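You operate a simulated robot arm through the tools that you are given. There is no shell and no other tool. Be economical: measure what you need, move in short steps, check, and stop when the job is done.

The job below is to be done with a simulated two-armed robot. You get a single attempt, and the scene is never put back.

Task
Wipe up the spill on the wall worktop surface with the dish cloth and put it back.

Only the result counts: the job must be done as asked and must still hold three seconds after the hand-in. Knocking over, shifting, dropping, spilling or breaking anything else fails it. Flat cloth is picked up by pressing the open fingertips on it (5 to 10 N) and closing them slowly along it; thin cloth reads only 2 to 8 mm in the jaws.

Robot
Two 7-joint arms with two-finger parallel grippers on one trunk, on a base that drives. Base frame: it is fixed to the floor where the robot stands at the start and does not move with it; the origin is under the middle of the robot, x ahead of it, y to its left, z up. Readings come in m, rad, newtons and seconds.
The left shoulder is at the start at [0.07, 0.188, 1.29], the right one opposite. Payload 3.91 kg a hand.
The tool frame of a hand sits at the grasp point between the pads (the TCP): z along the fingers, y along the line on which they close. The tips reach 0.03 m beyond it. The gripper opens to 0.11 m. The fingers are 0.02 m wide and 0.01 m thick; the gripper's body (0.048 by 0.112 m) begins 0.055 m behind the TCP.
Orientation is that of the tool frame in the base frame, as [roll, pitch, yaw] about the fixed x, y, z axes, in that order (R = Rz(yaw) Ry(pitch) Rx(roll)). With the fingers straight down and closing along the base's y, the tool's x points along the base's -x, its y along +y and its z along -z.

Tools
- The arms move only by the tool arm_command. It takes "left_commands", "right_commands" or both (then of equal length, played together; a hand with none holds still); each is a list of rows, each a list of 3 entries, a list of its own where there are three numbers: the shift along the base's x, y, z in mm, then the turn, a rotation vector about the base's x, y, z in rad, then the closure, from 0 (fully open) to 1 (shut). In form: [[[tx, ty, tz], [rx, ry, rz], grip], ...]. A call has 1 to 8 rows; each row is the pose to reach, as a shift and turn from the pose commanded when the call began. Each row takes 0.2 s and may step no farther than 0.05 m and 0.15 rad from the row before; otherwise, or with a gripper value out of range, the whole call is refused. A pose out of reach is approached as far as the arm can. The call stops where the force on the tool passes 40 N (or 10 N more than at its start, if that is more) or the arm is blocked; 0.2 s more then pass. The fingers move at their own pace (about 0.072 m/s each) and stop on an object; they squeeze with about 22 N. The grip force told is the motor's: it shows also when the fingers shut on nothing. Time passes only in rows, and 0.2 s behind the last, so rows that repeat a pose let the fingers close. The reply holds the time, the measured pose of the TCP, the force on the tool along the base axes, the opening and the grip force, in the units named above and with some noise, with the torque about the TCP (base axes, N m) and any sound that the robot's microphone picked up.
- Cameras (640 x 400 px; columns grow to the right, rows downward): "scene" is now at [0.1283, -0.0211, 1.5153]; the picture's right is [-0.29, -0.96, -0.00], its down [-0.66, 0.20, -0.73] and it looks along [0.70, -0.21, -0.69] (base axes); focal length 252 px, centre (320, 200). "left" rides on the left gripper at [0.072, -0.017, -0.103] in its tool frame; the picture's right is [0.23, 0.97, 0.00], its down [-0.76, 0.18, -0.62] and it looks along [-0.61, 0.14, 0.78] (tool axes); focal length 222 px, centre (320, 200). "right" rides on the right gripper at [0.072, 0.017, -0.103] in its tool frame; the picture's right is [-0.23, 0.97, 0.00], its down [-0.76, -0.18, -0.62] and it looks along [-0.61, -0.14, 0.78] (tool axes); focal length 222 px, centre (320, 200). There is no depth. A picture from a camera that has moved, and an enlarged one, comes with that camera's place and axes in the base frame and with its lens. The place of the scene camera against the robot may be out by one fixed shift of up to 0.018 m in any direction.
- grab_frame(camera): a new picture of that camera. No time passes.
- move_column(by): slides the trunk up (or, below 0, down) by that many m; the arms and the scene camera ride with it, the base frame stays. It gives what a move gives, with no picture.
- base_move(legs): drives the robot by 1 to 6 legs, each [ahead, turn to the left] in m and rad, along the robot's own axes; the way and the turn of a leg run together, so that a leg with both is an arc; at most 1.5 m and 3.142 rad a leg. The arms and the cameras ride along, it lands a little off, and it stops where it bumps. It gives what a move gives.
- turn_head(pan, tilt): turns the head with the scene camera to pan (to the left, within 1.501 rad either way) and tilt (down, from -0.506 to 1.204), counted from straight ahead of the robot. It gives what a move gives.
- enlarge(camera, box): a new picture of the part [left, top, right, bottom] of that camera's present view, enlarged. No time passes.
- sign_off(): hands the job in; it is judged then, once.

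Work in short steps. Places have to be worked out from the pictures, the camera data and where the tool is seen: move nearer, look again, correct. Check each grasp and each placing, and mend what went wrong. You have 120 turns and 88 pictures in all, those below and enlarged ones among them. Open the grippers and draw the arms clear of the work before you hand the job in, unless the task says otherwise; then end with one line.

The tools are called after "Call:" as a command line: name --argument value ..., lists and objects as JSON in quotes. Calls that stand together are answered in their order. arm_command: Moves the arms, as the interface text tells. Its arguments: {"type":"object","properties":{"left_commands":{"type":"array","items":{"type":"array"}},"right_commands":{"type":"array","items":{"type":"array"}}},"required":[]} The other tools are called the same way: move_column (by) slides the trunk up or down; base_move (legs) drives the base; turn_head (pan, tilt) turns the head that bears the scene camera; grab_frame (camera) takes a picture; enlarge (camera, box) takes an enlarged picture of a part of a camera's view; sign_off () hands the job in.

At the start:

```text
time_s: 0.0
left_tcp_pos: [0.4584, -0.0066, 1.1997]
left_tool_rot: [-3.142, -0.002, 3.141]
left_contact_force: [0.8, -0.1, -0.1]
left_ft_torque: [-0.02, -0.03, 0.02]
left_opening: 0.11
left_finger_force: 0.1
right_tcp_pos: [0.4729, -0.4484, 1.2003]
right_tool_rot: [3.141, 0.0, 3.141]
right_contact_force: [0.5, -0.1, -0.2]
right_ft_torque: [0.04, -0.01, -0.01]
right_opening: 0.11
right_finger_force: 0.1
trunk travel left (down, up): [-0.8, 0.14]
robot x, y, heading: [-0.0006, 0.0052, -0.003]
head pan, tilt: [-0.295, 0.754]
```

scene: 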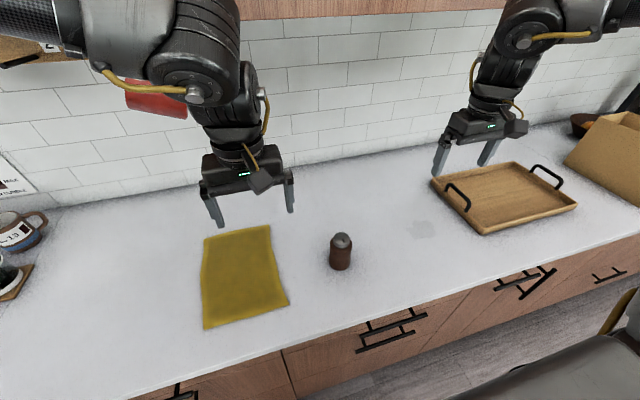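
right: 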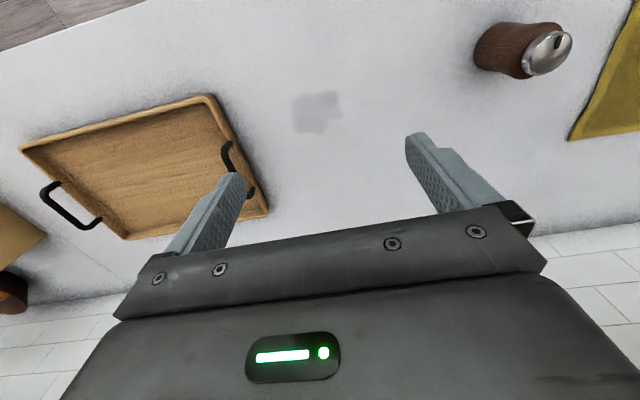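
left: 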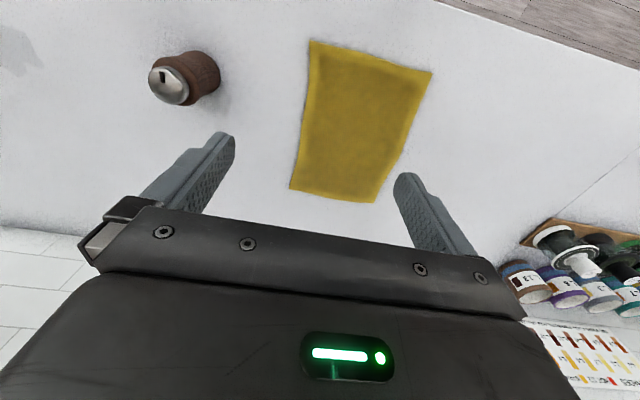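

The cloth covers about x 0.41–0.71, y −0.03–0.19. The spill is near [0.53, −0.47] and the bottle near [0.50, −0.19]. I'll move the left hand aside while the right hand comes toward the cloth's right edge.

Call:
arm_command --left_commands '[[[0, 45, 0], [0, 0, 0], 0], [[0, 90, 0], [0, 0, 0], 0], [[0, 135, 0], [0, 0, 0], 0], [[0, 180, 0], [0, 0, 0], 0], [[0, 225, 0], [0, 0, 0], 0], [[0, 270, 0], [0, 0, 0], 0], [[0, 315, 0], [0, 0, 0], 0], [[0, 350, 0], [0, 0, 0], 0]]' --right_commands '[[[0, 0, 0], [0, 0, 0], 0.5], [[0, 20, 0], [0, 0, 0], 0.5], [[10, 60, 0], [0, 0, 0], 0.5], [[20, 105, 0], [0, 0, 0], 0.5], [[35, 150, 0], [0, 0, 0], 0.5], [[50, 195, 0], [0, 0, 0], 0.5], [[65, 240, 0], [0, 0, 0], 0.5], [[80, 285, 0], [0, 0, 0], 0.5]]'

```text
time_s: 1.8
left_tcp_pos: [0.3933, 0.2283, 1.1819]
left_tool_rot: [-3.14, -0.001, -3.14]
left_contact_force: [0.3, -0.3, 0.9]
left_ft_torque: [-0.03, 0.03, 0.0]
left_opening: 0.1099
left_finger_force: 0.1
left hand out of reach, approached as far as the arm can: row 4, 5, 6, 7, 8
right_tcp_pos: [0.5129, -0.2525, 1.1928]
right_tool_rot: [-3.14, 0.0, 3.139]
right_contact_force: [-0.1, -0.8, 0.3]
right_ft_torque: [0.0, 0.01, 0.01]
right_opening: 0.055
right_finger_force: 0.0
right hand out of reach, approached as far as the arm can: row 6, 7, 8
trunk travel left (down, up): [-0.8, 0.14]
robot x, y, heading: [0.0014, -0.0002, 0.001]
head pan, tilt: [-0.295, 0.754]
```

Both hands hit a reach limit at this height. I'll lower each one a bit and try again.

Call:
arm_command --left_commands '[[[0, 0, -40], [0, 0, 0], 0], [[0, 0, -80], [0, 0, 0], 0], [[0, 40, -80], [0, 0, 0], 0], [[0, 80, -80], [0, 0, 0], 0], [[0, 110, -80], [0, 0, 0], 0], [[0, 110, -80], [0, 0, 0], 0]]' --right_commands '[[[20, 0, -40], [0, 0, 0], 0.5], [[45, 0, -80], [0, 0, 0], 0.5], [[45, 40, -100], [0, 0, 0], 0.5], [[45, 80, -100], [0, 0, 0], 0.5], [[45, 120, -100], [0, 0, 0], 0.5], [[45, 160, -100], [0, 0, 0], 0.5]]'

```text
time_s: 3.2
left_tcp_pos: [0.3636, 0.2771, 1.0968]
left_tool_rot: [3.141, 0.001, -3.139]
left_contact_force: [-0.4, -0.2, 0.0]
left_ft_torque: [-0.02, 0.01, -0.05]
left_opening: 0.1101
left_finger_force: 0.0
left hand out of reach, approached as far as the arm can: row 3, 4, 5, 6
right_tcp_pos: [0.4937, -0.2355, 1.1153]
right_tool_rot: [3.14, 0.002, -3.141]
right_contact_force: [-0.3, -0.4, 0.7]
right_ft_torque: [-0.03, -0.02, -0.02]
right_opening: 0.055
right_finger_force: 0.0
right hand out of reach, approached as far as the arm can: row 1, 2, 3, 4, 5, 6
trunk travel left (down, up): [-0.8, 0.14]
robot x, y, heading: [0.0002, -0.0039, 0.0]
head pan, tilt: [-0.295, 0.754]
```

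This may be a wrist limit, since both hands stop when swinging the same way. I'll test by yawing each hand counter-clockwise and then moving again.

Call:
arm_command --left_commands '[[[0, 0, 0], [0, 0, 0.15], 0], [[0, 0, 0], [0, 0, 0.3], 0], [[0, 0, 0], [0, 0, 0.45], 0], [[0, 0, 0], [0, 0, 0.6], 0], [[0, 30, 0], [0, 0, 0.6], 0], [[0, 60, 0], [0, 0, 0.6], 0]]' --right_commands '[[[0, 0, 0], [0, 0, 0.15], 0.5], [[0, 0, 0], [0, 0, 0.3], 0.5], [[0, 0, 0], [0, 0, 0.45], 0.5], [[0, 0, 0], [0, 0, 0.6], 0.5], [[20, 30, 0], [0, 0, 0.6], 0.5], [[40, 60, 0], [0, 0, 0.6], 0.5]]'

Call:
grab_frame --camera "scene"

```text
time_s: 4.6
left_tcp_pos: [0.3612, 0.3402, 1.0967]
left_tool_rot: [-3.14, 0.0, -2.541]
left_contact_force: [-0.6, 0.5, -0.2]
left_ft_torque: [0.0, 0.01, -0.02]
left_opening: 0.1103
left_finger_force: 0.1
right_tcp_pos: [0.4975, -0.2366, 1.1179]
right_tool_rot: [-3.14, 0.003, -2.543]
right_contact_force: [-0.6, 1.1, 0.3]
right_ft_torque: [-0.02, -0.02, -0.01]
right_opening: 0.055
right_finger_force: 0.0
right hand out of reach, approached as far as the arm can: row 5, 6
trunk travel left (down, up): [-0.8, 0.14]
robot x, y, heading: [0.0026, -0.0033, 0.005]
head pan, tilt: [-0.295, 0.754]
```

```text
84 pictures are left
camera scene: at [0.1271, -0.0186, 1.5155], right [-0.29, -0.96, 0.0], down [-0.66, 0.2, -0.73], along [0.7, -0.21, -0.68], focal length 252 px, centre (320, 200)
```

scene: 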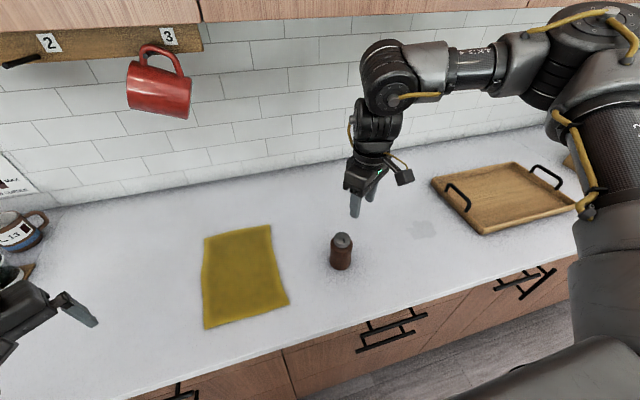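

The right arm can't reach leftward far enough, so I'll turn the base left. First I'll bring the right hand back to an easy pose.

Call:
arm_command --right_commands '[[[0, -40, 20], [0, 0, -0.15], 0.5], [[0, -80, 40], [0, 0, -0.3], 0.5], [[0, -120, 60], [0, 0, -0.45], 0.5], [[0, -160, 60], [0, 0, -0.6], 0.5]]'

Call:
base_move --legs '[[0, 0.5]]'

```text
time_s: 5.6
left_tcp_pos: [0.3621, 0.3368, 1.0971]
left_tool_rot: [3.14, 0.002, -2.541]
left_contact_force: [-0.9, -0.7, 0.1]
left_ft_torque: [0.01, -0.02, 0.01]
left_opening: 0.1101
left_finger_force: 0.1
right_tcp_pos: [0.4981, -0.3991, 1.1765]
right_tool_rot: [3.141, 0.002, 3.136]
right_contact_force: [0.1, -0.2, -1.1]
right_ft_torque: [0.02, 0.0, -0.01]
right_opening: 0.0548
right_finger_force: 0.0
trunk travel left (down, up): [-0.8, 0.14]
robot x, y, heading: [0.0015, 0.0002, 0.005]
head pan, tilt: [-0.295, 0.754]
```

```text
time_s: 8.0
left_tcp_pos: [0.224, 0.4976, 1.0123]
left_tool_rot: [3.038, -0.106, -2.16]
left_contact_force: [-0.1, 0.7, -1.5]
left_ft_torque: [-0.04, 0.04, 0.04]
left_opening: 0.1101
left_finger_force: 0.1
right_tcp_pos: [0.6763, -0.0801, 1.0719]
right_tool_rot: [3.06, -0.171, -2.559]
right_contact_force: [2.1, -0.2, -0.4]
right_ft_torque: [0.0, 0.09, -0.02]
right_opening: 0.0551
right_finger_force: 0.1
trunk travel left (down, up): [-0.8, 0.14]
robot x, y, heading: [-0.0033, -0.0007, 0.497]
head pan, tilt: [-0.295, 0.754]
stopped in leg 1: the robot was blocked; the commanded pose is now the measured one
```

The turn finished, but it reports being blocked and the hands sagged and tilted. I'll look before doing anything else.

Call:
grab_frame --camera "scene"

Call:
grab_frame --camera "right"

Call:
grab_frame --camera "left"

```text
83 pictures are left
camera scene: at [0.1163, 0.0429, 1.5146], right [0.2, -0.98, 0.0], down [-0.67, -0.14, -0.73], along [0.72, 0.15, -0.68], focal length 252 px, centre (320, 200)
```

scene: 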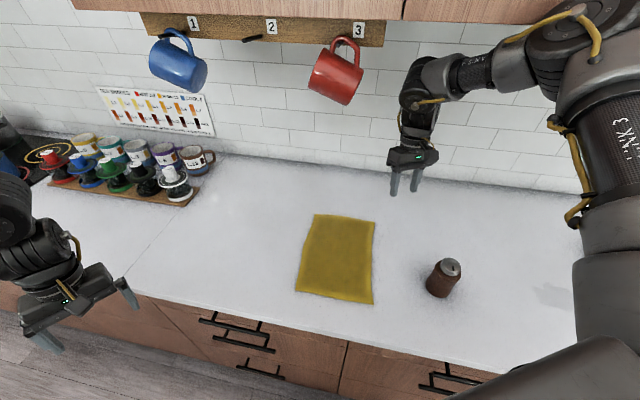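

```text
82 pictures are left
camera right: at [0.627, -0.1025, 1.1865], right [-0.34, 0.94, 0.04], down [0.84, 0.28, 0.47], along [0.43, 0.19, -0.88], focal length 222 px, centre (320, 200)
```

right: 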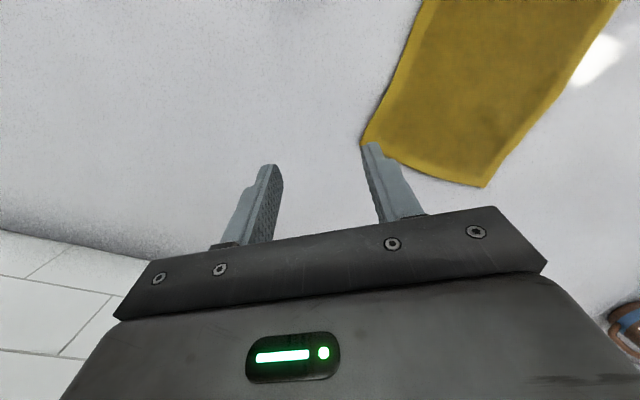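

```text
81 pictures are left
camera left: at [0.2098, 0.4306, 1.1203], right [-0.92, 0.36, 0.12], down [0.37, 0.75, 0.55], along [0.11, 0.56, -0.82], focal length 222 px, centre (320, 200)
```

left: 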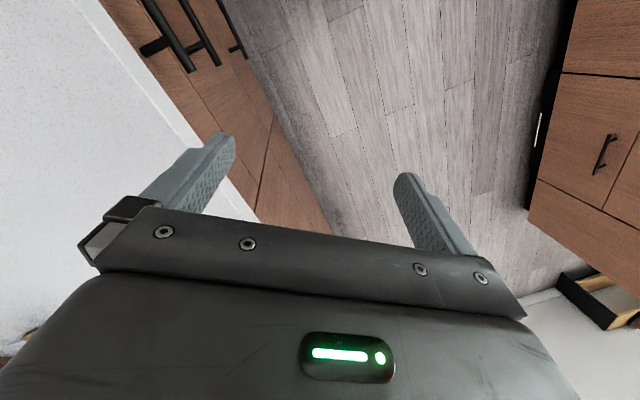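

Nothing was disturbed; the right hand is just tilted by about 0.19 rad. I'll level it and raise it a little.

Call:
arm_command --right_commands '[[[-10, 10, 0], [0.013, -0.094, 0], 0.5], [[-30, 30, 0], [0.026, -0.188, 0], 0.5], [[-40, 50, 0], [0.026, -0.188, 0], 0.5]]'

```text
time_s: 8.8
left_tcp_pos: [0.2116, 0.4906, 1.0323]
left_tool_rot: [3.054, -0.082, -2.134]
left_contact_force: [0.5, 0.1, -0.5]
left_ft_torque: [0.0, 0.05, 0.03]
left_opening: 0.11
left_finger_force: 0.1
right_tcp_pos: [0.6287, -0.0122, 1.1033]
right_tool_rot: [-3.085, 0.035, -2.527]
right_contact_force: [1.1, 0.1, -1.0]
right_ft_torque: [-0.02, 0.08, 0.0]
right_opening: 0.055
right_finger_force: 0.0
trunk travel left (down, up): [-0.8, 0.14]
robot x, y, heading: [0.0017, -0.0044, 0.492]
head pan, tilt: [-0.295, 0.754]
```

The pose is still settling. I'll wait a moment, then read it again.

Call:
arm_command --right_commands '[[[0, 0, 0], [0, 0, 0], 0.5], [[0, 0, 0], [0, 0, 0], 0.5], [[0, 0, 0], [0, 0, 0], 0.5]]'

```text
time_s: 9.6
left_tcp_pos: [0.2027, 0.4881, 1.0359]
left_tool_rot: [3.059, -0.073, -2.134]
left_contact_force: [0.6, -0.8, 0.4]
left_ft_torque: [0.0, 0.01, 0.03]
left_opening: 0.1099
left_finger_force: 0.0
right_tcp_pos: [0.6212, -0.0172, 1.1089]
right_tool_rot: [-3.083, 0.044, -2.525]
right_contact_force: [0.5, 0.5, 0.4]
right_ft_torque: [-0.01, -0.03, -0.02]
right_opening: 0.0551
right_finger_force: 0.0
trunk travel left (down, up): [-0.8, 0.14]
robot x, y, heading: [0.0016, 0.0019, 0.496]
head pan, tilt: [-0.295, 0.754]
```

The readings are stable, so I'll level the rest of the tilt first.

Call:
arm_command --right_commands '[[[-20, 20, -20], [0.022, 0.07, 0], 0.5], [[-50, 40, -50], [0.022, 0.07, 0], 0.5], [[-50, 40, -50], [0.022, 0.07, 0], 0.5]]'

Call:
arm_command --right_commands '[[[0, 0, 0], [0, 0, -0.14], 0.5], [[0, 0, 0], [0, 0, -0.28], 0.5], [[0, 0, 0], [0, 0, -0.42], 0.5], [[0, 0, 0], [0, 0, -0.56], 0.5], [[0, 0, 0], [0, 0, -0.615], 0.5], [[0, 0, 0], [0, 0, -0.615], 0.5]]'

Call:
grab_frame --camera "right"

```text
time_s: 10.4
left_tcp_pos: [0.2047, 0.487, 1.0349]
left_tool_rot: [3.057, -0.073, -2.136]
left_contact_force: [-1.2, -0.1, -0.7]
left_ft_torque: [0.0, 0.02, -0.01]
left_opening: 0.11
left_finger_force: 0.1
right_tcp_pos: [0.5681, 0.0114, 1.0621]
right_tool_rot: [3.138, 0.002, -2.528]
right_contact_force: [-1.1, 0.3, 0.2]
right_ft_torque: [0.0, 0.04, 0.0]
right_opening: 0.0549
right_finger_force: 0.1
right hand out of reach, approached as far as the arm can: row 2, 3
trunk travel left (down, up): [-0.8, 0.14]
robot x, y, heading: [-0.0004, -0.0041, 0.5]
head pan, tilt: [-0.295, 0.754]
```

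```text
time_s: 11.8
left_tcp_pos: [0.2042, 0.4875, 1.0351]
left_tool_rot: [3.058, -0.075, -2.134]
left_contact_force: [-0.3, 0.2, 0.9]
left_ft_torque: [0.01, -0.01, -0.02]
left_opening: 0.1097
left_finger_force: 0.0
right_tcp_pos: [0.6466, -0.0124, 1.0902]
right_tool_rot: [-3.141, -0.002, -3.141]
right_contact_force: [0.3, -0.6, -0.1]
right_ft_torque: [0.03, 0.04, -0.01]
right_opening: 0.0549
right_finger_force: 0.0
right hand out of reach, approached as far as the arm can: row 3, 4, 5, 6
trunk travel left (down, up): [-0.8, 0.14]
robot x, y, heading: [-0.0031, 0.0015, 0.495]
head pan, tilt: [-0.295, 0.754]
```

```text
80 pictures are left
camera right: at [0.575, 0.0032, 1.1924], right [0.23, 0.97, 0.0], down [0.76, -0.18, 0.62], along [0.61, -0.14, -0.78], focal length 222 px, centre (320, 200)
```

right: 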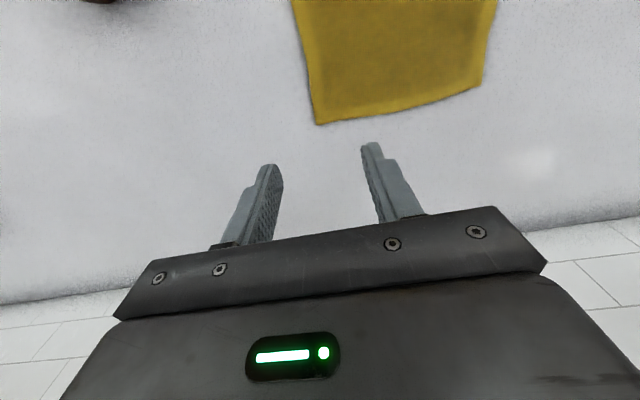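

Right now the hand is clear of the cloth's corner and away from the bottle. The limit may ease nearer the surface, so I'll go down to about z 0.96 and then shift over the cloth edge.

Call:
arm_command --right_commands '[[[0, 0, -40], [0, 0, 0], 0.5], [[0, 0, -80], [0, 0, 0], 0.5], [[0, 0, -120], [0, 0, 0], 0.5], [[-20, 20, -130], [0, 0, 0], 0.5], [[-40, 40, -130], [0, 0, 0], 0.5], [[-60, 45, -130], [0, 0, 0], 0.5]]'

```text
time_s: 13.2
left_tcp_pos: [0.2048, 0.4886, 1.0353]
left_tool_rot: [3.059, -0.075, -2.137]
left_contact_force: [-0.6, 0.1, 0.4]
left_ft_torque: [-0.02, 0.01, 0.02]
left_opening: 0.1098
left_finger_force: 0.0
right_tcp_pos: [0.6667, -0.0512, 1.0153]
right_tool_rot: [3.138, -0.002, -3.136]
right_contact_force: [0.3, -0.8, 0.2]
right_ft_torque: [-0.01, 0.0, 0.03]
right_opening: 0.055
right_finger_force: 0.1
right hand out of reach, approached as far as the arm can: row 1, 2, 3, 4, 5, 6
trunk travel left (down, up): [-0.8, 0.14]
robot x, y, heading: [0.0008, -0.0016, 0.493]
head pan, tilt: [-0.295, 0.754]
```

It's still limited here. I'll raise the hand, unwind the yaw, and turn the base further left so the cloth sits at a comfortable azimuth for the right arm.

Call:
arm_command --right_commands '[[[0, -10, 40], [0, 0, 0.14], 0.5], [[0, -20, 80], [0, 0, 0.28], 0.5], [[0, -30, 120], [0, 0, 0.42], 0.5], [[0, -40, 150], [0, 0, 0.5], 0.5], [[0, -40, 150], [0, 0, 0.5], 0.5]]'

Call:
base_move --legs '[[0, 0.2]]'

Call:
base_move --legs '[[0, 0.2]]'

```text
time_s: 14.6
left_tcp_pos: [0.2037, 0.4884, 1.038]
left_tool_rot: [3.056, -0.075, -2.136]
left_contact_force: [0.3, 0.1, 0.4]
left_ft_torque: [0.04, -0.02, -0.02]
left_opening: 0.1101
left_finger_force: 0.0
right_tcp_pos: [0.642, -0.0993, 1.1018]
right_tool_rot: [-3.138, -0.147, -2.631]
right_contact_force: [-0.1, -0.1, 0.1]
right_ft_torque: [-0.03, -0.02, -0.02]
right_opening: 0.0549
right_finger_force: 0.0
trunk travel left (down, up): [-0.8, 0.14]
robot x, y, heading: [-0.003, 0.0036, 0.495]
head pan, tilt: [-0.295, 0.754]
stopped in row 5 (right hand): the arm was blocked; the commanded pose is now the measured one
```

```text
time_s: 15.5
left_tcp_pos: [0.1727, 0.4937, 1.038]
left_tool_rot: [3.06, -0.07, -2.081]
left_contact_force: [0.8, 0.3, 0.2]
left_ft_torque: [-0.03, -0.02, 0.0]
left_opening: 0.1101
left_finger_force: 0.0
right_tcp_pos: [0.6416, -0.0768, 1.1032]
right_tool_rot: [3.136, -0.139, -2.594]
right_contact_force: [1.3, 0.2, 0.1]
right_ft_torque: [-0.04, 0.02, 0.01]
right_opening: 0.0549
right_finger_force: 0.1
trunk travel left (down, up): [-0.8, 0.14]
robot x, y, heading: [-0.0047, -0.0033, 0.526]
head pan, tilt: [-0.295, 0.754]
stopped in leg 1: the robot was blocked; the commanded pose is now the measured one
```

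```text
time_s: 16.6
left_tcp_pos: [0.0603, 0.5073, 1.0456]
left_tool_rot: [3.068, -0.053, -1.886]
left_contact_force: [-0.2, -1.6, -0.3]
left_ft_torque: [-0.01, -0.02, 0.01]
left_opening: 0.11
left_finger_force: 0.1
right_tcp_pos: [0.6294, 0.0392, 1.1104]
right_tool_rot: [3.135, -0.122, -2.391]
right_contact_force: [-0.1, -0.9, -0.4]
right_ft_torque: [0.01, 0.01, -0.02]
right_opening: 0.0548
right_finger_force: 0.0
trunk travel left (down, up): [-0.8, 0.14]
robot x, y, heading: [-0.0068, 0.0006, 0.722]
head pan, tilt: [-0.295, 0.754]
```

The arm reported being blocked, so I'll check whether it touched anything.

Call:
grab_frame --camera "scene"

Call:
turn_head --pan -0.9 --tilt 0.6

Call:
grab_frame --camera "scene"

```text
79 pictures are left
camera scene: at [0.0818, 0.043, 1.5185], right [0.42, -0.91, -0.01], down [-0.61, -0.27, -0.75], along [0.68, 0.32, -0.67], focal length 252 px, centre (320, 200)
```

scene: 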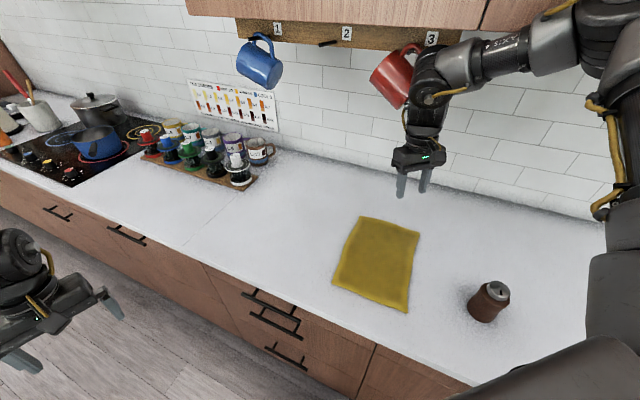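

```text
time_s: 17.6
left_tcp_pos: [0.0632, 0.5143, 1.0403]
left_tool_rot: [3.069, -0.063, -1.886]
left_contact_force: [0.8, 0.0, -0.4]
left_ft_torque: [0.0, -0.01, 0.01]
left_opening: 0.1098
left_finger_force: 0.0
right_tcp_pos: [0.6319, 0.0452, 1.1063]
right_tool_rot: [3.141, -0.137, -2.391]
right_contact_force: [0.9, 0.2, -0.6]
right_ft_torque: [0.05, -0.03, 0.0]
right_opening: 0.0549
right_finger_force: 0.1
trunk travel left (down, up): [-0.8, 0.14]
robot x, y, heading: [-0.0057, -0.0006, 0.716]
head pan, tilt: [-0.901, 0.6]
```

```text
78 pictures are left
camera scene: at [0.0968, 0.0043, 1.5296], right [-0.18, -0.98, -0.01], down [-0.54, 0.11, -0.83], along [0.82, -0.14, -0.55], focal length 252 px, centre (320, 200)
```

scene: 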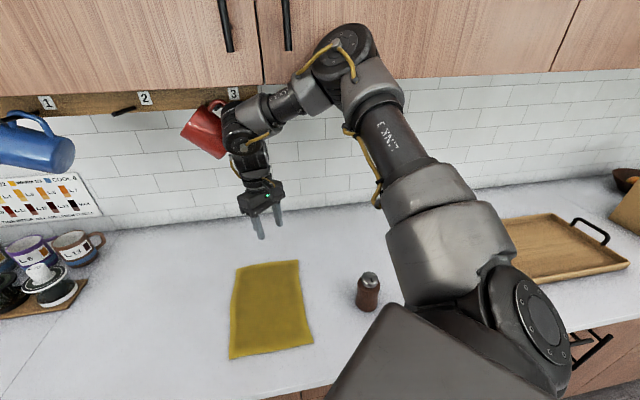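

The right arm's elbow is close to the wall cabinet and its wrist is close to the red mug, so I'll abandon that approach. Turning right swings both clear; then I'll use the left arm, which started right over the cloth.

Call:
base_move --legs '[[0, -0.35]]'

Call:
grab_frame --camera "scene"

```text
time_s: 19.0
left_tcp_pos: [0.2351, 0.4284, 1.0471]
left_tool_rot: [3.006, -0.036, -2.188]
left_contact_force: [-0.3, -0.6, 0.5]
left_ft_torque: [-0.05, 0.0, 0.05]
left_opening: 0.1103
left_finger_force: 0.0
right_tcp_pos: [0.6591, -0.1842, 1.0764]
right_tool_rot: [3.091, -0.13, -2.669]
right_contact_force: [-0.6, 0.2, 0.3]
right_ft_torque: [0.01, -0.07, -0.03]
right_opening: 0.055
right_finger_force: 0.1
trunk travel left (down, up): [-0.8, 0.14]
robot x, y, heading: [0.0003, -0.0019, 0.444]
head pan, tilt: [-0.901, 0.6]
stopped in leg 1: the robot was blocked; the commanded pose is now the measured one
```

```text
77 pictures are left
camera scene: at [0.1567, -0.1018, 1.5283], right [-0.44, -0.89, -0.04], down [-0.53, 0.3, -0.8], along [0.73, -0.33, -0.6], focal length 252 px, centre (320, 200)
```

scene: 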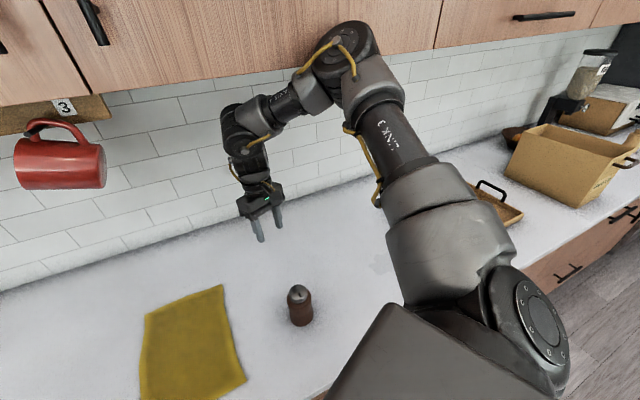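

The elbow is hard against the cabinet. I'll back the robot off a little to free it.

Call:
base_move --legs '[[-0.07, 0]]'

```text
time_s: 19.7
left_tcp_pos: [0.2182, 0.4532, 1.027]
left_tool_rot: [3.026, -0.055, -2.214]
left_contact_force: [-0.6, -0.5, -0.9]
left_ft_torque: [-0.1, 0.03, 0.01]
left_opening: 0.1099
left_finger_force: 0.0
right_tcp_pos: [0.644, -0.1714, 1.0723]
right_tool_rot: [3.125, -0.134, -2.673]
right_contact_force: [0.3, -1.1, 0.0]
right_ft_torque: [0.08, 0.03, 0.01]
right_opening: 0.0549
right_finger_force: 0.1
trunk travel left (down, up): [-0.8, 0.14]
robot x, y, heading: [-0.0094, -0.0039, 0.447]
head pan, tilt: [-0.901, 0.6]
stopped in leg 1: the robot was blocked; the commanded pose is now the measured one
```

Backing up is blocked as well. I'll look at the left arm and the surroundings.

Call:
turn_head --pan 1.2 --tilt 0.5

Call:
grab_frame --camera "scene"

Call:
turn_head --pan -0.9 --tilt -0.1

Call:
grab_frame --camera "scene"

```text
time_s: 21.7
left_tcp_pos: [0.1941, 0.4962, 1.0124]
left_tool_rot: [3.068, -0.077, -2.169]
left_contact_force: [-1.2, 0.3, 0.4]
left_ft_torque: [0.02, -0.08, 0.05]
left_opening: 0.1099
left_finger_force: 0.0
right_tcp_pos: [0.6227, -0.1133, 1.0952]
right_tool_rot: [-3.111, -0.133, -2.661]
right_contact_force: [0.7, 1.7, 1.0]
right_ft_torque: [-0.06, 0.13, 0.01]
right_opening: 0.0549
right_finger_force: 0.1
trunk travel left (down, up): [-0.8, 0.14]
robot x, y, heading: [-0.0074, -0.0002, 0.451]
head pan, tilt: [1.201, 0.499]
```

```text
76 pictures are left
camera scene: at [0.0093, 0.152, 1.536], right [1.0, 0.08, 0.01], down [0.05, -0.5, -0.86], along [-0.06, 0.86, -0.5], focal length 252 px, centre (320, 200)
```

scene: 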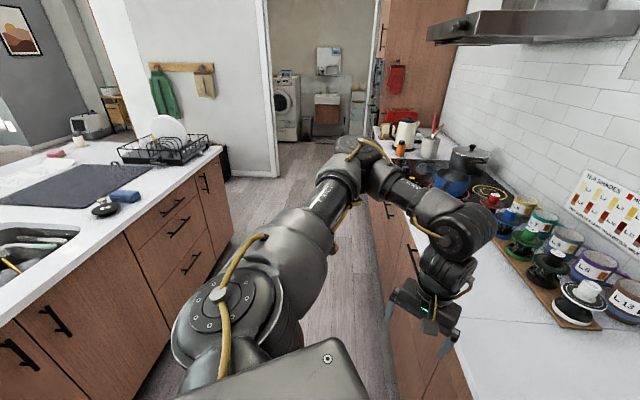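

```text
time_s: 23.7
left_tcp_pos: [0.204, 0.4777, 1.0198]
left_tool_rot: [3.047, -0.065, -2.173]
left_contact_force: [-0.7, -0.1, -0.5]
left_ft_torque: [-0.03, -0.08, 0.02]
left_opening: 0.1102
left_finger_force: 0.0
right_tcp_pos: [0.6334, -0.1334, 1.088]
right_tool_rot: [-3.135, -0.131, -2.662]
right_contact_force: [0.5, 1.0, 0.3]
right_ft_torque: [-0.07, 0.0, 0.01]
right_opening: 0.0548
right_finger_force: 0.1
trunk travel left (down, up): [-0.8, 0.14]
robot x, y, heading: [-0.0059, -0.0039, 0.458]
head pan, tilt: [-0.901, -0.099]
```

```text
75 pictures are left
camera scene: at [0.1031, 0.0053, 1.5938], right [-0.44, -0.9, 0.01], down [0.1, -0.06, -0.99], along [0.9, -0.43, 0.11], focal length 252 px, centre (320, 200)
```

scene: 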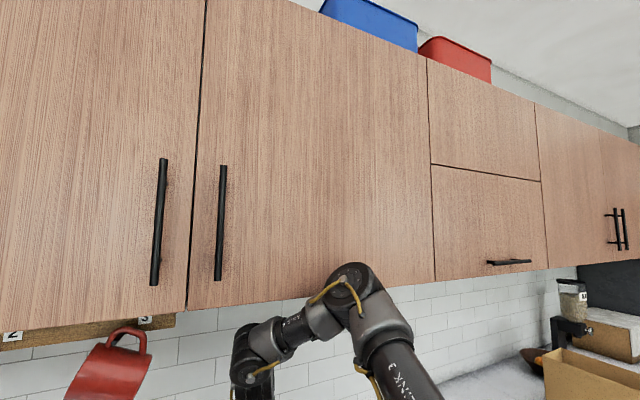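

The right elbow is pressing on the front of the cabinet at about z 1.5. I'll pull the right hand back toward the robot and slightly right, clear of the bottle.

Call:
arm_command --right_commands '[[[-15, -10, 10], [0, 0, 0], 0.5], [[-35, -20, 20], [0, 0, 0], 0.5], [[-55, -30, 30], [0, 0, 0], 0.5], [[-75, -40, 40], [0, 0, 0], 0.5]]'

Call:
grab_frame --camera "scene"

```text
time_s: 24.7
left_tcp_pos: [0.2156, 0.4549, 1.0295]
left_tool_rot: [3.029, -0.052, -2.18]
left_contact_force: [-0.4, -1.0, 1.4]
left_ft_torque: [0.06, -0.02, 0.01]
left_opening: 0.11
left_finger_force: 0.1
right_tcp_pos: [0.5671, -0.2001, 1.1159]
right_tool_rot: [3.123, -0.131, -2.668]
right_contact_force: [0.3, -1.2, -0.9]
right_ft_torque: [0.07, 0.04, -0.02]
right_opening: 0.0551
right_finger_force: 0.0
trunk travel left (down, up): [-0.8, 0.14]
robot x, y, heading: [-0.0155, -0.0065, 0.442]
head pan, tilt: [-0.901, -0.099]
```

```text
74 pictures are left
camera scene: at [0.1147, -0.0226, 1.5924], right [-0.44, -0.9, 0.0], down [0.09, -0.04, -1.0], along [0.89, -0.44, 0.1], focal length 252 px, centre (320, 200)
```

scene: 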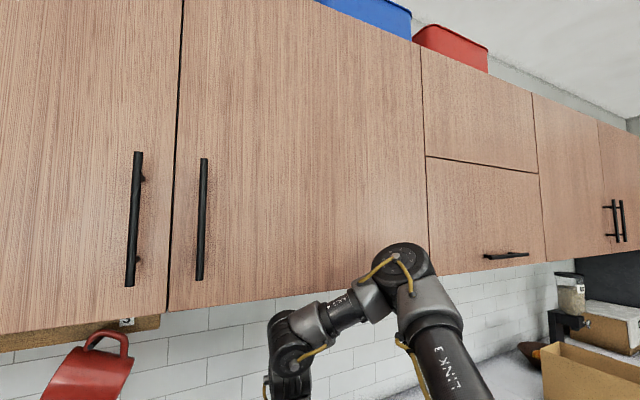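

The hand moved freely. I'll pull it back a bit more, then turn the base right.

Call:
arm_command --right_commands '[[[-20, -40, 0], [0, 0, 0], 0.5], [[-50, -70, 0], [0, 0, 0], 0.5], [[-80, -100, 0], [0, 0, 0], 0.5], [[-80, -100, 0], [0, 0, 0], 0.5]]'

Call:
base_move --legs '[[0, -0.25]]'

```text
time_s: 25.7
left_tcp_pos: [0.2142, 0.4613, 1.0254]
left_tool_rot: [3.036, -0.058, -2.178]
left_contact_force: [0.4, 0.5, 0.0]
left_ft_torque: [0.0, 0.0, 0.03]
left_opening: 0.1098
left_finger_force: 0.1
right_tcp_pos: [0.4847, -0.2924, 1.1201]
right_tool_rot: [3.131, -0.131, -2.665]
right_contact_force: [-0.9, 0.4, 0.9]
right_ft_torque: [-0.03, 0.02, -0.02]
right_opening: 0.055
right_finger_force: 0.2
trunk travel left (down, up): [-0.8, 0.14]
robot x, y, heading: [-0.0077, -0.0057, 0.449]
head pan, tilt: [-0.901, -0.099]
```

```text
time_s: 27.0
left_tcp_pos: [0.3236, 0.3902, 1.0269]
left_tool_rot: [3.032, -0.056, -2.432]
left_contact_force: [0.1, -0.4, 0.4]
left_ft_torque: [-0.01, 0.03, 0.01]
left_opening: 0.1101
left_finger_force: 0.1
right_tcp_pos: [0.3965, -0.4075, 1.119]
right_tool_rot: [3.13, -0.134, -2.919]
right_contact_force: [0.4, 0.1, -0.4]
right_ft_torque: [0.01, 0.01, 0.03]
right_opening: 0.0552
right_finger_force: 0.1
trunk travel left (down, up): [-0.8, 0.14]
robot x, y, heading: [-0.008, -0.0047, 0.202]
head pan, tilt: [-0.901, -0.099]
```

The robot is free again. I'll turn back to heading 0 and work with the left arm.

Call:
base_move --legs '[[0, -0.2]]'

Call:
turn_head --pan -0.1 --tilt 0.75

```text
time_s: 28.1
left_tcp_pos: [0.394, 0.3165, 1.0259]
left_tool_rot: [3.034, -0.054, -2.628]
left_contact_force: [-1.7, 0.1, -0.2]
left_ft_torque: [0.02, 0.02, 0.0]
left_opening: 0.11
left_finger_force: 0.1
right_tcp_pos: [0.308, -0.4804, 1.1179]
right_tool_rot: [3.13, -0.132, -3.117]
right_contact_force: [-0.5, -0.2, 0.0]
right_ft_torque: [-0.02, 0.04, -0.01]
right_opening: 0.0549
right_finger_force: 0.0
trunk travel left (down, up): [-0.8, 0.14]
robot x, y, heading: [-0.0089, -0.0023, -0.003]
head pan, tilt: [-0.901, -0.099]
```

```text
time_s: 29.3
left_tcp_pos: [0.3941, 0.316, 1.0262]
left_tool_rot: [3.034, -0.056, -2.628]
left_contact_force: [0.6, 0.1, -0.6]
left_ft_torque: [-0.02, 0.0, 0.03]
left_opening: 0.1098
left_finger_force: 0.0
right_tcp_pos: [0.3078, -0.4807, 1.1185]
right_tool_rot: [3.127, -0.133, -3.116]
right_contact_force: [0.5, 0.1, 0.0]
right_ft_torque: [0.03, 0.0, 0.02]
right_opening: 0.0552
right_finger_force: 0.0
trunk travel left (down, up): [-0.8, 0.14]
robot x, y, heading: [-0.0123, -0.0053, -0.002]
head pan, tilt: [-0.099, 0.75]
```

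I'll level the left hand and move it toward the cloth.

Call:
arm_command --left_commands '[[[0, 0, 20], [-0.067, -0.1, 0], 0.2], [[10, -40, 20], [-0.067, -0.1, 0], 0.5], [[30, -80, 20], [-0.067, -0.1, 0], 0.5], [[50, -120, 20], [-0.067, -0.1, 0], 0.5], [[50, -120, 20], [-0.067, -0.1, 0], 0.5]]'

Call:
arm_command --left_commands '[[[20, -40, 0], [0, 0, -0.1], 0.5], [[40, -80, 0], [0, 0, -0.2], 0.5], [[60, -120, 0], [0, 0, -0.3], 0.5], [[80, -160, 0], [0, 0, -0.4], 0.5], [[100, -165, 0], [0, 0, -0.51], 0.5], [[110, -165, 0], [0, 0, -0.51], 0.5], [[110, -165, 0], [0, 0, -0.51], 0.5]]'

Call:
grab_frame --camera "left"

Call:
grab_frame --camera "scene"

```text
time_s: 30.5
left_tcp_pos: [0.4456, 0.1957, 1.0497]
left_tool_rot: [3.141, -0.004, -2.63]
left_contact_force: [0.2, -0.3, 0.3]
left_ft_torque: [-0.02, 0.01, 0.01]
left_opening: 0.0548
left_finger_force: 0.1
right_tcp_pos: [0.3084, -0.4791, 1.1177]
right_tool_rot: [3.131, -0.132, -3.116]
right_contact_force: [0.0, 0.1, 0.5]
right_ft_torque: [-0.02, -0.01, 0.0]
right_opening: 0.0549
right_finger_force: 0.1
trunk travel left (down, up): [-0.8, 0.14]
robot x, y, heading: [-0.0113, -0.0043, -0.002]
head pan, tilt: [-0.099, 0.75]
```

```text
time_s: 32.1
left_tcp_pos: [0.5521, 0.0308, 1.0471]
left_tool_rot: [3.14, -0.001, 3.141]
left_contact_force: [0.1, -0.5, 0.4]
left_ft_torque: [0.04, 0.01, -0.01]
left_opening: 0.0552
left_finger_force: 0.0
right_tcp_pos: [0.3072, -0.4811, 1.1172]
right_tool_rot: [3.127, -0.131, -3.114]
right_contact_force: [0.0, -0.7, 0.2]
right_ft_torque: [0.01, 0.01, 0.0]
right_opening: 0.0551
right_finger_force: 0.1
trunk travel left (down, up): [-0.8, 0.14]
robot x, y, heading: [-0.0101, -0.004, -0.004]
head pan, tilt: [-0.099, 0.75]
```

```text
73 pictures are left
camera left: at [0.4786, 0.0129, 1.1497], right [-0.23, 0.97, 0.0], down [0.76, 0.18, 0.62], along [0.61, 0.14, -0.78], focal length 222 px, centre (320, 200)
```

left: 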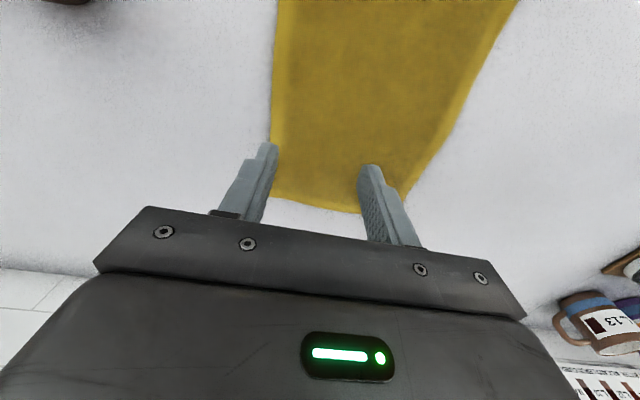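

```text
72 pictures are left
camera scene: at [0.1218, -0.0097, 1.5157], right [-0.1, -0.99, 0.0], down [-0.68, 0.07, -0.73], along [0.73, -0.07, -0.68], focal length 252 px, centre (320, 200)
```

scene: 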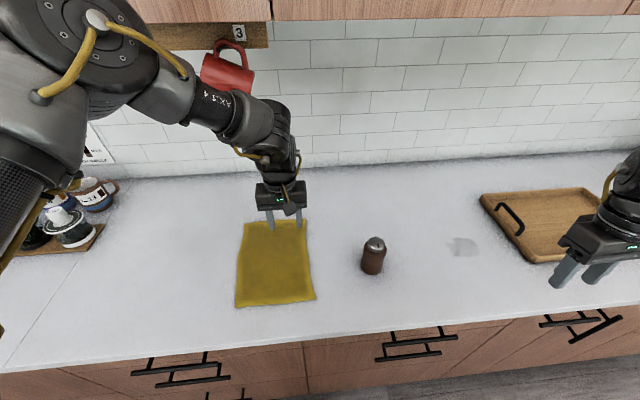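

The left arm reaches well. The cloth's right edge runs at about y = −0.027, so I'll align to [0.56, 0.02] and come down to just above the cloth.

Call:
arm_command --left_commands '[[[8, -11, -40], [0, 0, 0], 0.5], [[8, -11, -80], [0, 0, 0], 0.5], [[8, -11, -115], [0, 0, 0], 0.5], [[8, -11, -135], [0, 0, 0], 0.5], [[8, -11, -142], [0, 0, 0], 0.5], [[8, -11, -142], [0, 0, 0], 0.5]]'

Call:
grab_frame --camera "left"

```text
time_s: 32.9
left_tcp_pos: [0.5501, 0.0146, 0.9432]
left_tool_rot: [3.141, 0.01, -3.136]
left_contact_force: [-3.6, 1.7, 12.9]
left_ft_torque: [0.14, 0.07, 0.0]
left_opening: 0.0549
left_finger_force: 0.0
left hand out of reach, approached as far as the arm can: row 2, 3, 4
right_tcp_pos: [0.3063, -0.4797, 1.1202]
right_tool_rot: [3.13, -0.133, -3.117]
right_contact_force: [0.5, 0.2, -0.2]
right_ft_torque: [-0.03, 0.0, -0.02]
right_opening: 0.0551
right_finger_force: 0.0
trunk travel left (down, up): [-0.8, 0.14]
robot x, y, heading: [-0.0081, -0.003, -0.002]
head pan, tilt: [-0.099, 0.75]
stopped in row 4 (left hand): the force on the tool passed its limit (the readings are from after the stop); the commanded pose is now the measured one
```

```text
71 pictures are left
camera left: at [0.4744, -0.0037, 1.0446], right [-0.23, 0.97, 0.0], down [0.75, 0.18, 0.63], along [0.61, 0.15, -0.78], focal length 222 px, centre (320, 200)
```

left: 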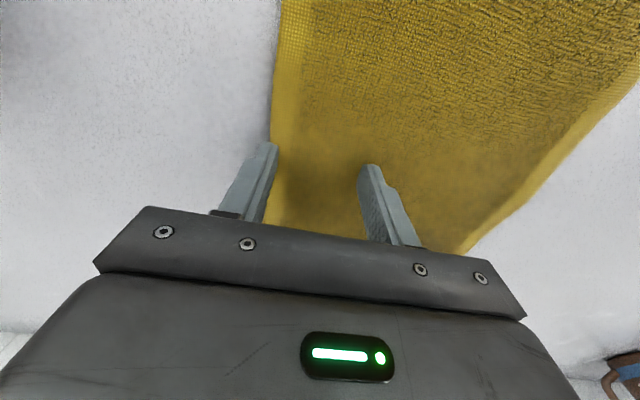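

The force limit tripped while the tips still look about 5 cm above the cloth. I'll take a still reading to see whether that was real contact.

Call:
arm_command --left_commands '[[[0, 0, 0], [0, 0, 0], 0.5], [[0, 0, 0], [0, 0, 0], 0.5]]'

Call:
grab_frame --camera "scene"

```text
time_s: 33.5
left_tcp_pos: [0.5502, 0.0135, 0.942]
left_tool_rot: [-3.14, 0.012, -3.133]
left_contact_force: [1.7, 0.5, 17.0]
left_ft_torque: [0.12, 0.0, 0.03]
left_opening: 0.055
left_finger_force: 0.1
right_tcp_pos: [0.3079, -0.4812, 1.1178]
right_tool_rot: [3.125, -0.13, -3.115]
right_contact_force: [0.4, -0.2, 0.1]
right_ft_torque: [0.01, -0.01, 0.01]
right_opening: 0.0549
right_finger_force: 0.0
trunk travel left (down, up): [-0.8, 0.14]
robot x, y, heading: [-0.0095, -0.0064, -0.0]
head pan, tilt: [-0.099, 0.75]
```

```text
70 pictures are left
camera scene: at [0.1204, -0.0084, 1.516], right [-0.1, -0.99, 0.0], down [-0.68, 0.07, -0.73], along [0.73, -0.07, -0.68], focal length 252 px, centre (320, 200)
```

scene: 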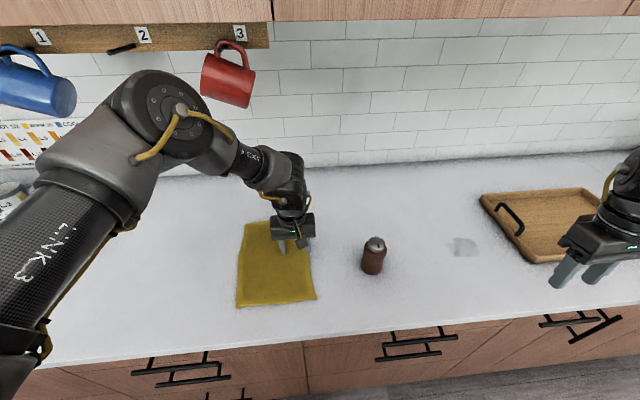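

The steady upward force is 17 N, yet the pictures put the tips near z 0.91. I'll lift slightly to see how the force changes.

Call:
arm_command --left_commands '[[[0, 0, 10], [0, 0, 0], 0.5], [[0, 0, 20], [0, 0, 0], 0.5], [[0, 0, 20], [0, 0, 0], 0.5]]'

Call:
enlarge --camera "scene" --box '[220, 180, 400, 320]'

```text
time_s: 34.3
left_tcp_pos: [0.5517, 0.0128, 0.961]
left_tool_rot: [-3.141, 0.008, -3.135]
left_contact_force: [-0.4, 0.9, -1.0]
left_ft_torque: [-0.04, 0.03, 0.03]
left_opening: 0.055
left_finger_force: 0.1
right_tcp_pos: [0.309, -0.48, 1.1169]
right_tool_rot: [3.129, -0.133, -3.115]
right_contact_force: [1.0, 0.3, -0.7]
right_ft_torque: [0.01, -0.01, 0.01]
right_opening: 0.055
right_finger_force: 0.0
trunk travel left (down, up): [-0.8, 0.14]
robot x, y, heading: [-0.008, -0.005, -0.005]
head pan, tilt: [-0.099, 0.75]
```

```text
2.86 times, centred on (310, 250) of scene
camera zoom: at [0.1227, -0.0084, 1.5156], right [-0.1, -0.99, 0.0], down [-0.68, 0.07, -0.73], along [0.73, -0.07, -0.68], focal length 721 px, centre (349, 57)
```

zoom: 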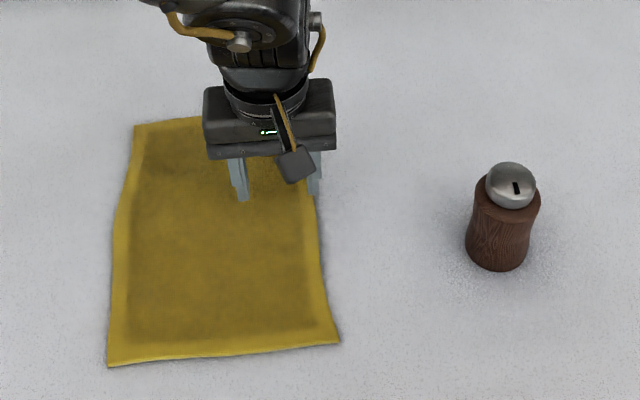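

So the contact is real: the worktop is at about z 0.913. Recomputing with that height, both cameras agree: spill ≈ [0.52, −0.465], cloth x 0.41–0.67, y −0.025–0.17, bottle ≈ [0.487, −0.19]. I'll align and lower slowly.

Call:
arm_command --left_commands '[[[-6, 10, 0], [0, -0.008, 0], 0.5], [[-6, 10, -8], [0, -0.008, 0], 0.5], [[-6, 10, -14], [0, -0.008, 0], 0.5], [[-6, 10, -17], [0, -0.008, 0], 0.5], [[-6, 10, -17], [0, -0.008, 0], 0.5]]'

```text
time_s: 35.5
left_tcp_pos: [0.5458, 0.0242, 0.9447]
left_tool_rot: [-3.141, 0.016, -3.134]
left_contact_force: [-1.1, 0.6, 0.9]
left_ft_torque: [0.02, 0.02, 0.01]
left_opening: 0.0548
left_finger_force: 0.1
right_tcp_pos: [0.3092, -0.4824, 1.1186]
right_tool_rot: [3.128, -0.132, -3.114]
right_contact_force: [-0.1, 0.2, -0.9]
right_ft_torque: [-0.02, 0.01, -0.02]
right_opening: 0.055
right_finger_force: 0.1
trunk travel left (down, up): [-0.8, 0.14]
robot x, y, heading: [-0.0092, -0.0042, -0.004]
head pan, tilt: [-0.099, 0.75]
```

No contact yet, so I'll go down in 1.5 mm steps.

Call:
arm_command --left_commands '[[[0, 0, -1.5], [0, -0.016, 0], 0.5], [[0, 0, -3], [0, -0.016, 0], 0.5], [[0, 0, -3], [0, -0.016, 0], 0.5]]'

```text
time_s: 36.3
left_tcp_pos: [0.5456, 0.0235, 0.9424]
left_tool_rot: [-3.141, 0.035, -3.134]
left_contact_force: [3.1, 1.4, 14.7]
left_ft_torque: [-0.04, -0.02, 0.0]
left_opening: 0.0551
left_finger_force: 0.0
right_tcp_pos: [0.3069, -0.4803, 1.1192]
right_tool_rot: [3.128, -0.131, -3.116]
right_contact_force: [-0.1, 0.4, -0.2]
right_ft_torque: [0.01, -0.01, 0.01]
right_opening: 0.0551
right_finger_force: 0.0
trunk travel left (down, up): [-0.8, 0.14]
robot x, y, heading: [-0.0101, 0.003, -0.0]
head pan, tilt: [-0.099, 0.75]
```

There's contact at 14.7 N, a bit too much. I'll ease up about 1 mm, fix the pitch, and close slowly.

Call:
arm_command --left_commands '[[[0, 0, 1], [0, 0.033, 0], 0.5], [[0, 0, 1], [0, 0.033, 0], 0.5]]'

```text
time_s: 36.9
left_tcp_pos: [0.544, 0.0228, 0.9423]
left_tool_rot: [3.141, 0.001, -3.135]
left_contact_force: [2.2, -0.3, 14.4]
left_ft_torque: [-0.11, -0.12, 0.03]
left_opening: 0.0547
left_finger_force: 0.0
right_tcp_pos: [0.3076, -0.4809, 1.1168]
right_tool_rot: [3.127, -0.131, -3.116]
right_contact_force: [-0.5, -0.2, -0.2]
right_ft_torque: [-0.04, -0.01, 0.0]
right_opening: 0.0548
right_finger_force: 0.1
trunk travel left (down, up): [-0.8, 0.14]
robot x, y, heading: [-0.0081, -0.0015, -0.005]
head pan, tilt: [-0.099, 0.75]
```

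Call:
arm_command --left_commands '[[[0, 0, 1], [0, 0, 0], 0.5], [[0, 0, 1], [0, 0, 0], 0.5]]'

```text
time_s: 37.5
left_tcp_pos: [0.5444, 0.0228, 0.9429]
left_tool_rot: [3.141, -0.002, -3.135]
left_contact_force: [2.5, -1.6, 10.5]
left_ft_torque: [-0.06, -0.05, 0.0]
left_opening: 0.0549
left_finger_force: 0.0
right_tcp_pos: [0.3081, -0.4799, 1.1175]
right_tool_rot: [3.129, -0.133, -3.116]
right_contact_force: [-0.2, 0.5, 1.0]
right_ft_torque: [0.0, 0.01, -0.01]
right_opening: 0.055
right_finger_force: 0.1
trunk travel left (down, up): [-0.8, 0.14]
robot x, y, heading: [-0.0096, -0.0028, -0.002]
head pan, tilt: [-0.099, 0.75]
```

The force is about 10 N. I'll ease up another 0.5 mm and close slowly.

Call:
arm_command --left_commands '[[[0, 0, 0.5], [0, 0, 0], 0.56], [[0, 0, 0.5], [0, 0, 0], 0.62], [[0, 0, 0.5], [0, 0, 0], 0.69], [[0, 0, 0.5], [0, 0, 0], 0.76], [[0, 0, 0.5], [0, 0, 0], 0.83], [[0, 0, 0.5], [0, 0, 0], 0.9], [[0, 0, 0.5], [0, 0, 0], 1], [[0, 0, 0.5], [0, 0, 0], 1]]'

Call:
grab_frame --camera "left"

```text
time_s: 39.3
left_tcp_pos: [0.5436, 0.0241, 0.9442]
left_tool_rot: [-3.141, -0.002, -3.136]
left_contact_force: [-0.4, -0.4, 6.5]
left_ft_torque: [-0.04, 0.0, 0.02]
left_opening: 0.005
left_finger_force: 22.5
right_tcp_pos: [0.3057, -0.4802, 1.118]
right_tool_rot: [3.126, -0.134, -3.116]
right_contact_force: [0.0, -0.2, -0.1]
right_ft_torque: [-0.02, -0.02, -0.01]
right_opening: 0.055
right_finger_force: 0.0
trunk travel left (down, up): [-0.8, 0.14]
robot x, y, heading: [-0.0102, -0.0019, 0.003]
head pan, tilt: [-0.099, 0.75]
```

```text
68 pictures are left
camera left: at [0.4706, 0.0058, 1.0464], right [-0.23, 0.97, 0.0], down [0.76, 0.18, 0.62], along [0.61, 0.15, -0.78], focal length 222 px, centre (320, 200)
```

left: 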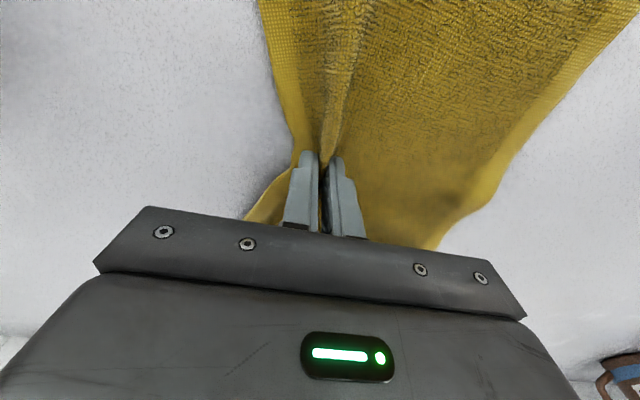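

Grasped: the jaws read 5 mm and the fold is visible between them. I'll lift and draw back toward the robot.

Call:
arm_command --left_commands '[[[0, 0, 20], [0, 0, 0], 1], [[-10, 0, 50], [0, 0, 0], 1], [[-20, 0, 85], [0, 0, 0], 1], [[-35, 0, 120], [0, 0, 0], 1], [[-50, 0, 155], [0, 0, 0], 1], [[-65, 0, 190], [0, 0, 0], 1], [[-80, 0, 225], [0, 0, 0], 1], [[-95, 0, 250], [0, 0, 0], 1]]'

Call:
grab_frame --camera "scene"

```text
time_s: 41.1
left_tcp_pos: [0.4499, 0.023, 1.1925]
left_tool_rot: [3.14, -0.002, -3.136]
left_contact_force: [0.3, -0.4, -1.2]
left_ft_torque: [0.0, 0.0, 0.05]
left_opening: 0.0049
left_finger_force: 22.5
right_tcp_pos: [0.308, -0.4799, 1.1177]
right_tool_rot: [3.127, -0.13, -3.114]
right_contact_force: [-0.1, 0.0, -0.3]
right_ft_torque: [0.0, 0.0, 0.04]
right_opening: 0.0551
right_finger_force: 0.0
trunk travel left (down, up): [-0.8, 0.14]
robot x, y, heading: [-0.0078, 0.0007, -0.001]
head pan, tilt: [-0.099, 0.75]
```

```text
67 pictures are left
camera scene: at [0.1211, -0.0079, 1.5158], right [-0.1, -0.99, 0.0], down [-0.68, 0.07, -0.73], along [0.73, -0.07, -0.68], focal length 252 px, centre (320, 200)
```

scene: 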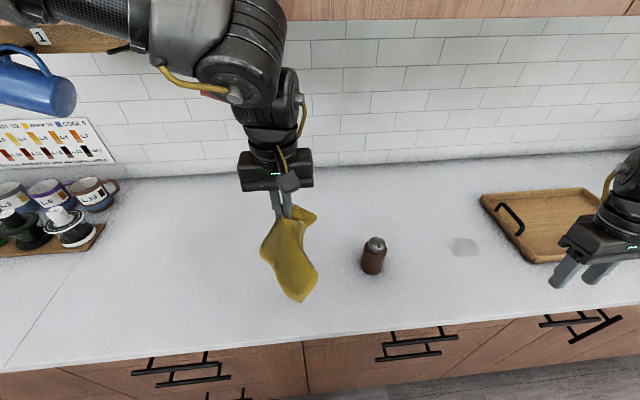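

The cloth hangs securely. I'll back the robot off 0.2 m to clear the bottle and cabinet, then turn right.

Call:
base_move --legs '[[-0.2, 0], [0, -0.7]]'

Call:
turn_head --pan 0.0 --tilt 0.75

Call:
grab_frame --camera "scene"

```text
time_s: 44.6
left_tcp_pos: [0.1603, -0.2788, 1.193]
left_tool_rot: [3.141, -0.003, 2.451]
left_contact_force: [0.5, -0.1, 0.7]
left_ft_torque: [-0.04, 0.01, 0.07]
left_opening: 0.0046
left_finger_force: 22.1
right_tcp_pos: [-0.2734, -0.5716, 1.1174]
right_tool_rot: [3.131, -0.133, 2.469]
right_contact_force: [0.3, 0.0, 0.9]
right_ft_torque: [0.03, -0.04, 0.0]
right_opening: 0.0551
right_finger_force: 0.1
trunk travel left (down, up): [-0.8, 0.14]
robot x, y, heading: [-0.2091, 0.0002, -0.705]
head pan, tilt: [-0.099, 0.75]
```

```text
time_s: 45.2
left_tcp_pos: [0.1599, -0.2788, 1.1932]
left_tool_rot: [3.14, -0.002, 2.449]
left_contact_force: [0.6, 0.3, 0.0]
left_ft_torque: [-0.01, -0.01, 0.04]
left_opening: 0.0047
left_finger_force: 22.2
right_tcp_pos: [-0.2731, -0.572, 1.1184]
right_tool_rot: [3.127, -0.133, 2.467]
right_contact_force: [-0.3, 0.1, -0.3]
right_ft_torque: [0.03, -0.01, 0.01]
right_opening: 0.0547
right_finger_force: 0.0
trunk travel left (down, up): [-0.8, 0.14]
robot x, y, heading: [-0.2106, 0.0043, -0.702]
head pan, tilt: [0.0, 0.75]
```

```text
66 pictures are left
camera scene: at [-0.1085, -0.085, 1.5157], right [-0.65, -0.76, 0.0], down [-0.52, 0.44, -0.73], along [0.56, -0.47, -0.68], focal length 252 px, centre (320, 200)
```

scene: 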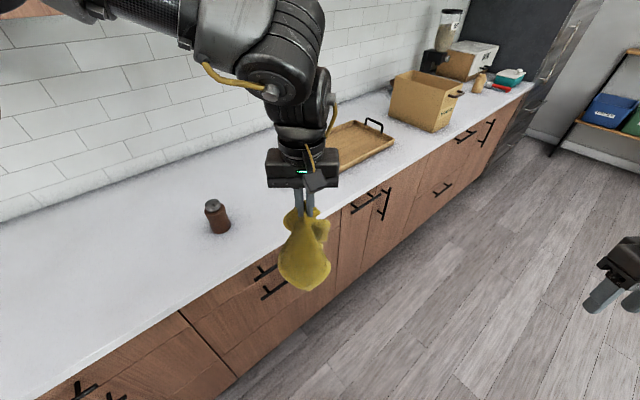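

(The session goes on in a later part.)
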